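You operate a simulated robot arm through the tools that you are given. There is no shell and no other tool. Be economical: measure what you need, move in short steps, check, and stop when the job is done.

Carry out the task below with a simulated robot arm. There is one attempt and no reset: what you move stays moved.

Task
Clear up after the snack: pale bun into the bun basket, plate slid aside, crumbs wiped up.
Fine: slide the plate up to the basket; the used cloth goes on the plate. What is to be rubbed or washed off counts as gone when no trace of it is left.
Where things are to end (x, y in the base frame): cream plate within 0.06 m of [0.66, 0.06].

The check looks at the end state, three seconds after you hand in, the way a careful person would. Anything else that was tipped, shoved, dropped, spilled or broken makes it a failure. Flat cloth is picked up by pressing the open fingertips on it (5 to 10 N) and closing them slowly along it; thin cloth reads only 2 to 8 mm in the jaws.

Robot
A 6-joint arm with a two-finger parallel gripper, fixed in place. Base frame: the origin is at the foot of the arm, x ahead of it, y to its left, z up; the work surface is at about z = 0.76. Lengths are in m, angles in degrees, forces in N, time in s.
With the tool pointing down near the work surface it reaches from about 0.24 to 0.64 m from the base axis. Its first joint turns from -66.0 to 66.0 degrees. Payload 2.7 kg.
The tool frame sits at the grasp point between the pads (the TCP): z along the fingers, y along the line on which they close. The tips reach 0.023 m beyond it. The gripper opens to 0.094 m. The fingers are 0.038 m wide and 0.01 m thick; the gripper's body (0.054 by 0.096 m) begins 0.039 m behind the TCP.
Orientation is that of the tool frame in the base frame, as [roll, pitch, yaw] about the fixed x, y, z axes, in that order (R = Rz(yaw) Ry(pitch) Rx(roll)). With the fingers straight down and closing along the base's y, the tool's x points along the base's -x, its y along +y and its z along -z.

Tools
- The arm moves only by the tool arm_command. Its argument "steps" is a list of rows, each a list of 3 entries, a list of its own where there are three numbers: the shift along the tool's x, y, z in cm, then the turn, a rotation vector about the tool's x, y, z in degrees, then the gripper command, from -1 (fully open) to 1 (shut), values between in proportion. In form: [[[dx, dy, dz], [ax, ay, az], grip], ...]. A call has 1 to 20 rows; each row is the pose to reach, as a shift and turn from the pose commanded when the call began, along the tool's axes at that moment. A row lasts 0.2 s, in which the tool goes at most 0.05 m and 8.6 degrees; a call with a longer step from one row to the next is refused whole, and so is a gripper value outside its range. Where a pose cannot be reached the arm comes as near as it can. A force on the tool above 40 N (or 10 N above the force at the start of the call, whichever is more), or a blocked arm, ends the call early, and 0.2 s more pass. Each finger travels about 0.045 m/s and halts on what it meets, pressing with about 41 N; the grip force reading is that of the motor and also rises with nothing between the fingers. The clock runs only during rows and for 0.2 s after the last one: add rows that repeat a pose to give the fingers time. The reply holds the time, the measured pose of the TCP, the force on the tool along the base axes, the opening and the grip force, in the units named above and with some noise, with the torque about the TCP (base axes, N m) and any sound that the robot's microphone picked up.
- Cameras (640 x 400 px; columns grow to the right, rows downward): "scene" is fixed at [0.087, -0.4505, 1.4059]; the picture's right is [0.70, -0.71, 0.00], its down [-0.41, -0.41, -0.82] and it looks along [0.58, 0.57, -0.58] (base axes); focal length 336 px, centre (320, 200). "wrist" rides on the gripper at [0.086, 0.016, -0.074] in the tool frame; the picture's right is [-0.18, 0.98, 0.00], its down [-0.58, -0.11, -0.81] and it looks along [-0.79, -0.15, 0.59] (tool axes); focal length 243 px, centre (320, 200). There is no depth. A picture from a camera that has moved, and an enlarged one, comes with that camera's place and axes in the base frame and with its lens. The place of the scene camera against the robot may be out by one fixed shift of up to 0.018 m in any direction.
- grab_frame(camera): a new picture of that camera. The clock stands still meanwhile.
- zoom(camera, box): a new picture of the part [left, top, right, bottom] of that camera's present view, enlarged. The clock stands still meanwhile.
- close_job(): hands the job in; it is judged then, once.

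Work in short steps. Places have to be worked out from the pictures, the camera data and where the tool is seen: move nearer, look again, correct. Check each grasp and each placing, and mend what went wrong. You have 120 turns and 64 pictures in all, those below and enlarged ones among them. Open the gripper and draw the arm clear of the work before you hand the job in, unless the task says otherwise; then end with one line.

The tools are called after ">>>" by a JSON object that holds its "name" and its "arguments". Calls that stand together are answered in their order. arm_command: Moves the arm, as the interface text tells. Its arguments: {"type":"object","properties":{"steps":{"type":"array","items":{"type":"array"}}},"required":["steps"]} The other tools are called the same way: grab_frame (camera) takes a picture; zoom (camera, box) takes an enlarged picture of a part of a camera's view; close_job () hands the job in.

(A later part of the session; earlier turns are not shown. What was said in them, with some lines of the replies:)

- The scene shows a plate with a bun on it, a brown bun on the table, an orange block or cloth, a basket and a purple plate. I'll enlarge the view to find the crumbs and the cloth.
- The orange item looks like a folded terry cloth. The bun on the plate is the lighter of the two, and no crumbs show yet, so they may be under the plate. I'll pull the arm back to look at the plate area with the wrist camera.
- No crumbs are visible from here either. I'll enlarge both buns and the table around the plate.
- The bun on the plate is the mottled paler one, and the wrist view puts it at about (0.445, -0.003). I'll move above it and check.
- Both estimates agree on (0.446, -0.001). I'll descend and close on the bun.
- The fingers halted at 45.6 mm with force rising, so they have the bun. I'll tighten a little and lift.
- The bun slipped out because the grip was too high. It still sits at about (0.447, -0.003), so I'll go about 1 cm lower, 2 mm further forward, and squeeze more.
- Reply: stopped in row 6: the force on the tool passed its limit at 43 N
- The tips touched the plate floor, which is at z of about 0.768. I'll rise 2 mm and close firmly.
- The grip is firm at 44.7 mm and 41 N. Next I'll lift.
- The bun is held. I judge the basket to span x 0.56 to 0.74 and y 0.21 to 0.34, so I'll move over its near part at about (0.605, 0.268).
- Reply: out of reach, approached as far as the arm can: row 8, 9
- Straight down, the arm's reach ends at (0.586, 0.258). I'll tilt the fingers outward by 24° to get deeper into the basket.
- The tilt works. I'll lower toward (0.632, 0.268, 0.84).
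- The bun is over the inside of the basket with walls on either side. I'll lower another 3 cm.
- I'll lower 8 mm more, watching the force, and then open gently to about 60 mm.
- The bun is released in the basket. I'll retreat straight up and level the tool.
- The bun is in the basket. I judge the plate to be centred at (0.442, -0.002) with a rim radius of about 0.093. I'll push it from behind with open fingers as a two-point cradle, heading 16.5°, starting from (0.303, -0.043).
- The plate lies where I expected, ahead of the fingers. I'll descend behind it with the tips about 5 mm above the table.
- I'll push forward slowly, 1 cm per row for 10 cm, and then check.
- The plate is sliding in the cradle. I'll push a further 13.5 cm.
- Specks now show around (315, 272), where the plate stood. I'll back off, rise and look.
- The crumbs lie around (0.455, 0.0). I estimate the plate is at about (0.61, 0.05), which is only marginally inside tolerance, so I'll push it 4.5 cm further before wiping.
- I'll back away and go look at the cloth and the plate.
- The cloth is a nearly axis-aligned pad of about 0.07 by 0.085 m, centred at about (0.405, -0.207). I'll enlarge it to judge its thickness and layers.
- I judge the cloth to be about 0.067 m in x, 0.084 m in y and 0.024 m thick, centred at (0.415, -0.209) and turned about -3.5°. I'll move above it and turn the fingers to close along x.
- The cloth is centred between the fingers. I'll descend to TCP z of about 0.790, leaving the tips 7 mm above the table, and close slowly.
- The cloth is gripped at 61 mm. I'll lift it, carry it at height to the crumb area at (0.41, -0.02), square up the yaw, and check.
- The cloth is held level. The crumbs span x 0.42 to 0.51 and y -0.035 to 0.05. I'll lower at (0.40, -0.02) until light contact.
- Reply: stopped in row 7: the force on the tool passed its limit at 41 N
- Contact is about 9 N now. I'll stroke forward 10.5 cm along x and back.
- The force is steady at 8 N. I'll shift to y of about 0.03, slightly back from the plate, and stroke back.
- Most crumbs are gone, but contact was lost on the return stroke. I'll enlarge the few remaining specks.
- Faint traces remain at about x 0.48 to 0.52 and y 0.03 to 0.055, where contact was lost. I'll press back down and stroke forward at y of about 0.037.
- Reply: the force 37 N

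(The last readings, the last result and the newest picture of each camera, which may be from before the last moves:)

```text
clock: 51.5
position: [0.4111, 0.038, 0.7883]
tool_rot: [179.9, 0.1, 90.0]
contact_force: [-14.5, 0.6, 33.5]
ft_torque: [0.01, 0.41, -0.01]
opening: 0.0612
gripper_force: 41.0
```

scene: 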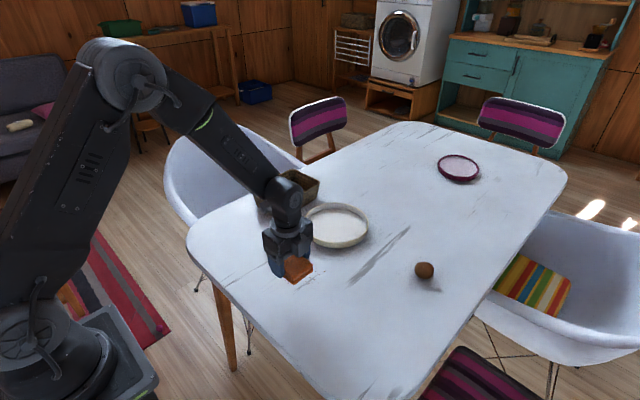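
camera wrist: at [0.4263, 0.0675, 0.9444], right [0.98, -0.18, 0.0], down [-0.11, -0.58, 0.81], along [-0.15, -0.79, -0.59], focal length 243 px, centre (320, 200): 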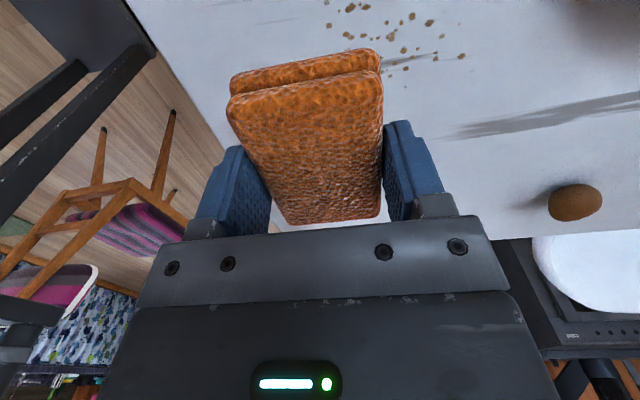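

At 33 N that presses too hard. I'll ease it by 0.6 mm and carry on the stroke.

>>> {"name": "arm_command", "arguments": {"steps": [[[0, 0.5, -0.05], [0, 0, 0], 0.0], [[0, 1.5, -0.05], [0, 0, 0], 0.0], [[0, 2.5, -0.05], [0, 0, 0], 0.0], [[0, 3.5, -0.05], [0, 0, 0], 0.0], [[0, 4.5, -0.05], [0, 0, 0], 0.0], [[0, 5.5, -0.05], [0, 0, 0], 0.0], [[0, 6.5, -0.05], [0, 0, 0], 0.0], [[0, 7.5, -0.05], [0, 0, 0], 0.0], [[0, 8.5, -0.05], [0, 0, 0], 0.0], [[0, 9.5, -0.05], [0, 0, 0], 0.0], [[0, 9.5, -0.05], [0, 0, 0], 0.0]]}}

```text
clock: 53.9
position: [0.5073, 0.0369, 0.7894]
tool_rot: [179.9, -0.1, 90.0]
contact_force: [-4.3, 1.0, 9.4]
ft_torque: [0.02, 0.1, -0.01]
opening: 0.061
gripper_force: 41.0
```

Contact is 9 N. I'll rub back and forth across this corner, then sweep back through y of about 0.045 and 0.02.

>>> {"name": "arm_command", "arguments": {"steps": [[[0, -1.2, 0], [0, 0, 0], 0.0], [[0, -2.4, 0], [0, 0, 0], 0.0], [[0, -3.6, 0], [0, 0, 0], 0.0], [[1.0, -3.6, 0], [0, 0, 0], 0.0], [[1.0, -2.4, 0], [0, 0, 0], 0.0], [[1.0, -1.2, 0], [0, 0, 0], 0.0], [[1.0, -0.3, 0], [0, 0, 0], 0.0], [[0, -0.3, 0], [0, 0, 0], 0.0], [[-1, -0.3, 0], [0, 0, 0], 0.0], [[-2, -0.3, 0], [0, 0, 0], 0.0], [[-2, -1.5, 0], [0, 0, 0], 0.0], [[-2, -2.7, 0], [0, 0, 0], 0.0], [[-1.5, -3.9, 0], [0, 0, 0], 0.0], [[-1, -5.1, 0], [0, 0, 0], 0.0], [[-0.5, -6.3, 0], [0, 0, 0], 0.0], [[0, -7.5, 0], [0, 0, 0], 0.0], [[0, -8.7, 0], [0, 0, 0], 0.0], [[0, -9.9, 0], [0, 0, 0], 0.0], [[0, -11.1, 0], [0, 0, 0], 0.0], [[0, -11.1, 0], [0, 0, 0], 0.0]]}}

>>> {"name": "zoom", "arguments": {"camera": "scene", "box": [280, 230, 360, 294]}}

```text
clock: 58.1
position: [0.3971, 0.0363, 0.7882]
tool_rot: [179.8, 0.0, 90.0]
contact_force: [5.7, 1.0, 11.6]
ft_torque: [0.13, -0.34, -0.06]
opening: 0.0612
gripper_force: 41.4
```

```text
6.25 times, centred on (320, 262) of scene
camera zoom: at [0.087, -0.4505, 1.4059], right [0.7, -0.71, 0.0], down [-0.41, -0.41, -0.82], along [0.58, 0.57, -0.58], focal length 2101 px, centre (320, -188)
```

zoom: 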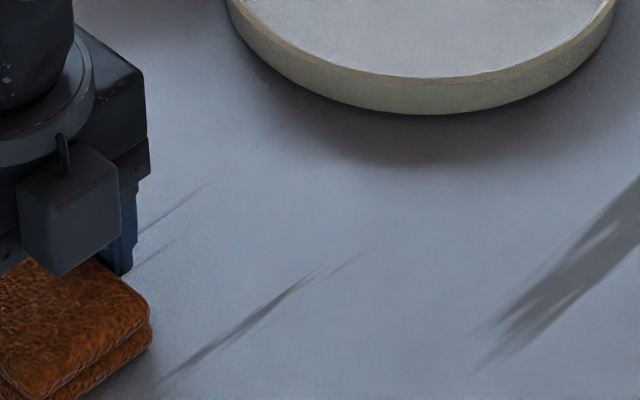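

That part is clean. I'll lift the cloth and move back to expose the whole area for a check.

>>> {"name": "arm_command", "arguments": {"steps": [[[0, 0, -3], [0, 0, 0], 0.0], [[0, 0, -7], [0, 0, 0], 0.0], [[0, 0, -11], [0, 0, 0], 0.0], [[0, -3, -14], [0, 0, 0], 0.0], [[0, -7, -16], [0, 0, 0], 0.0], [[2, -10, -16], [0, 0, 0], 0.0], [[2, -10, -16], [0, 0, 0], 0.0]]}}

>>> {"name": "zoom", "arguments": {"camera": "scene", "box": [250, 230, 350, 310]}}

```text
clock: 59.7
position: [0.294, 0.0574, 0.9474]
tool_rot: [179.9, 0.1, 89.9]
contact_force: [0.5, 0.8, -0.2]
ft_torque: [0.02, -0.03, -0.02]
opening: 0.0614
gripper_force: 41.1
```

```text
5.00 times, centred on (300, 270) of scene
camera zoom: at [0.087, -0.4505, 1.4059], right [0.7, -0.71, 0.0], down [-0.41, -0.41, -0.82], along [0.58, 0.57, -0.58], focal length 1681 px, centre (420, -150)
```

zoom: 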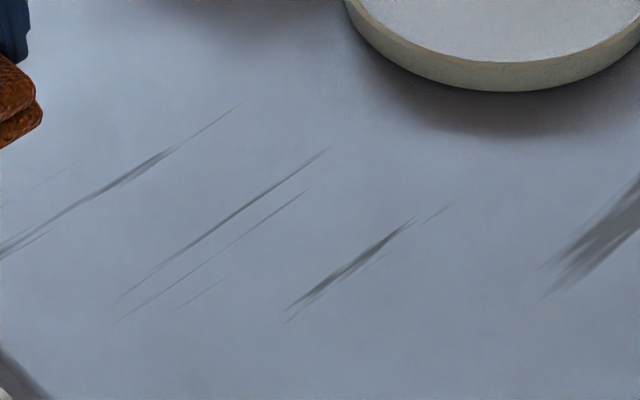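

This looks clean, since the streaks are the table's own wear. One closer look to be sure that no faint traces remain.

>>> {"name": "zoom", "arguments": {"camera": "scene", "box": [270, 245, 330, 293]}}

>>> {"name": "zoom", "arguments": {"camera": "scene", "box": [240, 170, 380, 270]}}

```text
8.33 times, centred on (300, 269) of scene
camera zoom: at [0.087, -0.4505, 1.4059], right [0.7, -0.71, 0.0], down [-0.41, -0.41, -0.82], along [0.58, 0.57, -0.58], focal length 2801 px, centre (487, -375)
```

zoom: 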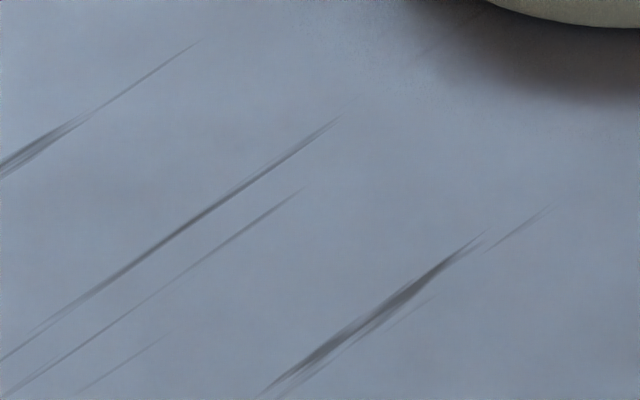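

```text
4.00 times, centred on (310, 220) of scene
camera zoom: at [0.087, -0.4505, 1.4059], right [0.7, -0.71, 0.0], down [-0.41, -0.41, -0.82], along [0.58, 0.57, -0.58], focal length 1345 px, centre (360, 120)
```

zoom: 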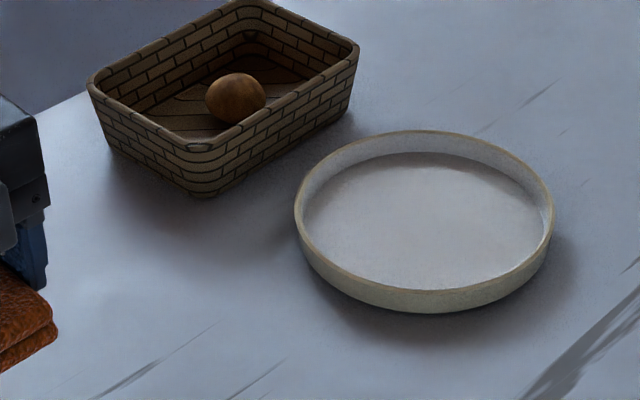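

The table is clean, and the plate is at about (0.646, 0.06). I'll carry the cloth over the plate to (0.628, 0.058).

>>> {"name": "arm_command", "arguments": {"steps": [[[0, 4.2, 0], [0, 0, 0], 0.0], [[0, 8.4, 0], [0, 0, 0], 0.0], [[0, 12.6, 0], [0, 0, 0], 0.0], [[0, 16.8, 0], [0, 0, 0], 0.0], [[0, 21, 0], [0, 0, 0], 0.0], [[0, 25.2, 0], [0, 0, 0], 0.0], [[0, 29.4, 1], [0, 0, 0], 0.0], [[0, 33.4, 3], [0, 0, 0], 0.0], [[0, 33.4, 6], [0, 0, 0], 0.0], [[0, 33.4, 9], [0, 0, 0], 0.0], [[0, 33.4, 9], [0, 0, 0], 0.0]]}}

>>> {"name": "grab_frame", "arguments": {"camera": "wrist"}}

>>> {"name": "zoom", "arguments": {"camera": "scene", "box": [250, 160, 400, 270]}}

```text
clock: 62.1
position: [0.6275, 0.0566, 0.8579]
tool_rot: [180.0, -0.1, 90.1]
contact_force: [-0.6, 1.0, -0.5]
ft_torque: [-0.01, 0.04, 0.01]
opening: 0.0613
gripper_force: 40.9
```

```text
22 pictures are left
camera wrist: at [0.6443, 0.1444, 0.9326], right [0.98, -0.18, 0.0], down [-0.11, -0.58, 0.81], along [-0.15, -0.79, -0.59], focal length 243 px, centre (320, 200)
```

wrist: 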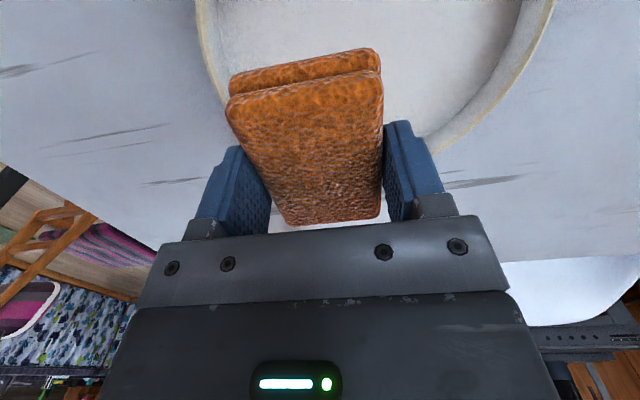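

```text
3.64 times, centred on (325, 215) of scene
camera zoom: at [0.087, -0.4505, 1.4059], right [0.7, -0.71, 0.0], down [-0.41, -0.41, -0.82], along [0.58, 0.57, -0.58], focal length 1222 px, centre (302, 146)
```

zoom: 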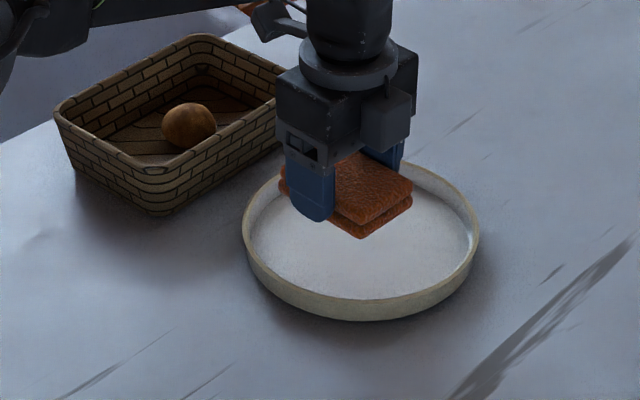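

Cross-checking puts the plate centre at about (0.657, 0.055). I'll shift 6 mm outward and lower to just above contact.

>>> {"name": "arm_command", "arguments": {"steps": [[[0, 0.6, 0], [0, 0, 0], 0.0], [[0, 0.6, 2.5], [0, 0, 0], 0.0], [[0, 0.6, 4.5], [0, 0, 0], 0.0], [[0, 0.6, 5.7], [0, 0, 0], 0.0], [[0, 0.6, 5.95], [0, 0, 0], 0.0], [[0, 0.6, 5.95], [0, 0, 0], 0.0]]}}

>>> {"name": "zoom", "arguments": {"camera": "scene", "box": [280, 170, 400, 270]}}

```text
clock: 63.5
position: [0.6357, 0.0576, 0.7989]
tool_rot: [179.9, 0.0, 90.0]
contact_force: [-0.3, -0.1, -1.1]
ft_torque: [0.02, 0.01, -0.01]
opening: 0.061
gripper_force: 40.7
```

```text
4.00 times, centred on (340, 220) of scene
camera zoom: at [0.087, -0.4505, 1.4059], right [0.7, -0.71, 0.0], down [-0.41, -0.41, -0.82], along [0.58, 0.57, -0.58], focal length 1345 px, centre (240, 120)
```

zoom: 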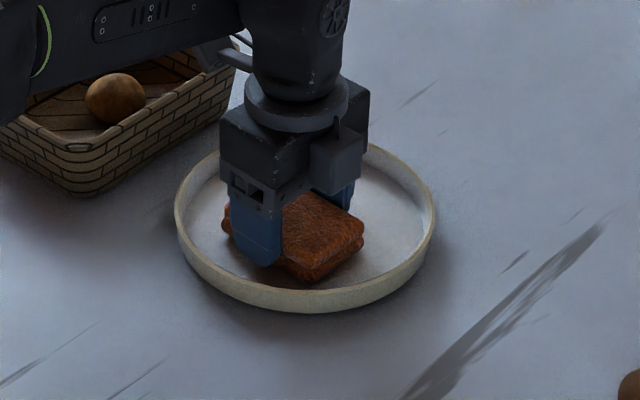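

The cloth is just above the plate floor, well inside the rim. I'll lower 2 mm, open slightly, and lift away.

>>> {"name": "arm_command", "arguments": {"steps": [[[0, 0, 0.15], [0, 0, 0], 0.0], [[0, 0, 0.15], [0, 0, 0], -0.3], [[0, 0, 0.15], [0, 0, 0], -0.45], [[0, 0, 0.15], [0, 0, 0], -0.5], [[0, 0, 0.15], [0, 0, 0], -0.5], [[0, 0, -1], [0, 0, 0], -0.5], [[0, 0, -3], [0, 0, 0], -0.5], [[0, 0, -6], [0, 0, 0], -0.5], [[0, 0, -10], [0, 0, 0], -0.5], [[0, -3, -14], [0, 0, 0], -1], [[0, -7, -17], [0, 0, 0], -1], [[0, -11, -20], [0, 0, 0], -1], [[0, -15, -22], [0, 0, 0], -1], [[0, -19, -24], [0, 0, 0], -1], [[0, -23, -24], [0, 0, 0], -1], [[0, -27, -24], [0, 0, 0], -1], [[0, -27, -24], [0, 0, 0], -1]]}}

>>> {"name": "grab_frame", "arguments": {"camera": "scene"}}

>>> {"name": "zoom", "arguments": {"camera": "scene", "box": [240, 165, 400, 265]}}

```text
clock: 67.1
position: [0.3634, 0.0545, 1.0371]
tool_rot: [179.9, 0.0, 90.0]
contact_force: [-0.5, 0.8, -0.3]
ft_torque: [0.0, 0.0, -0.03]
opening: 0.0942
gripper_force: 0.1
```

```text
19 pictures are left
```

scene: 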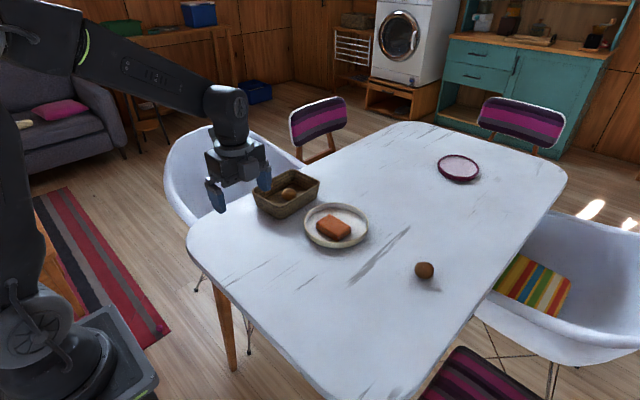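

```text
4.00 times, centred on (320, 215) of scene
camera zoom: at [0.087, -0.4505, 1.4059], right [0.7, -0.71, 0.0], down [-0.41, -0.41, -0.82], along [0.58, 0.57, -0.58], focal length 1345 px, centre (320, 140)
```

zoom: 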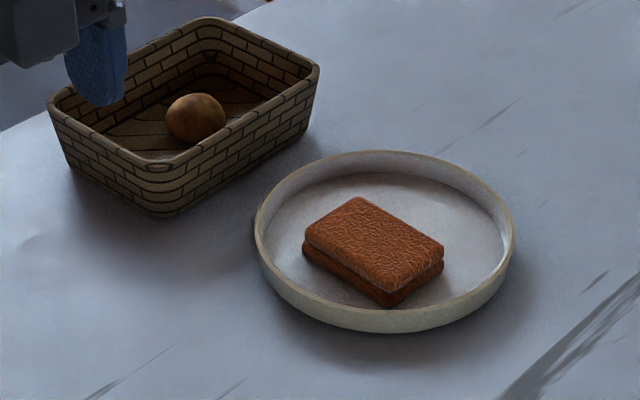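

The bun is in the basket, the cloth lies on the plate, the plate is in place and the table is clean. The gripper is open and clear, so I'll hand in.

>>> {"name": "close_job", "arguments": {}}

```text
The job is handed in.
```

The pale bun is in the basket, the plate is beside it at about (0.65, 0.06), the crumbs are wiped up with no trace visible, and the used cloth is on the plate.
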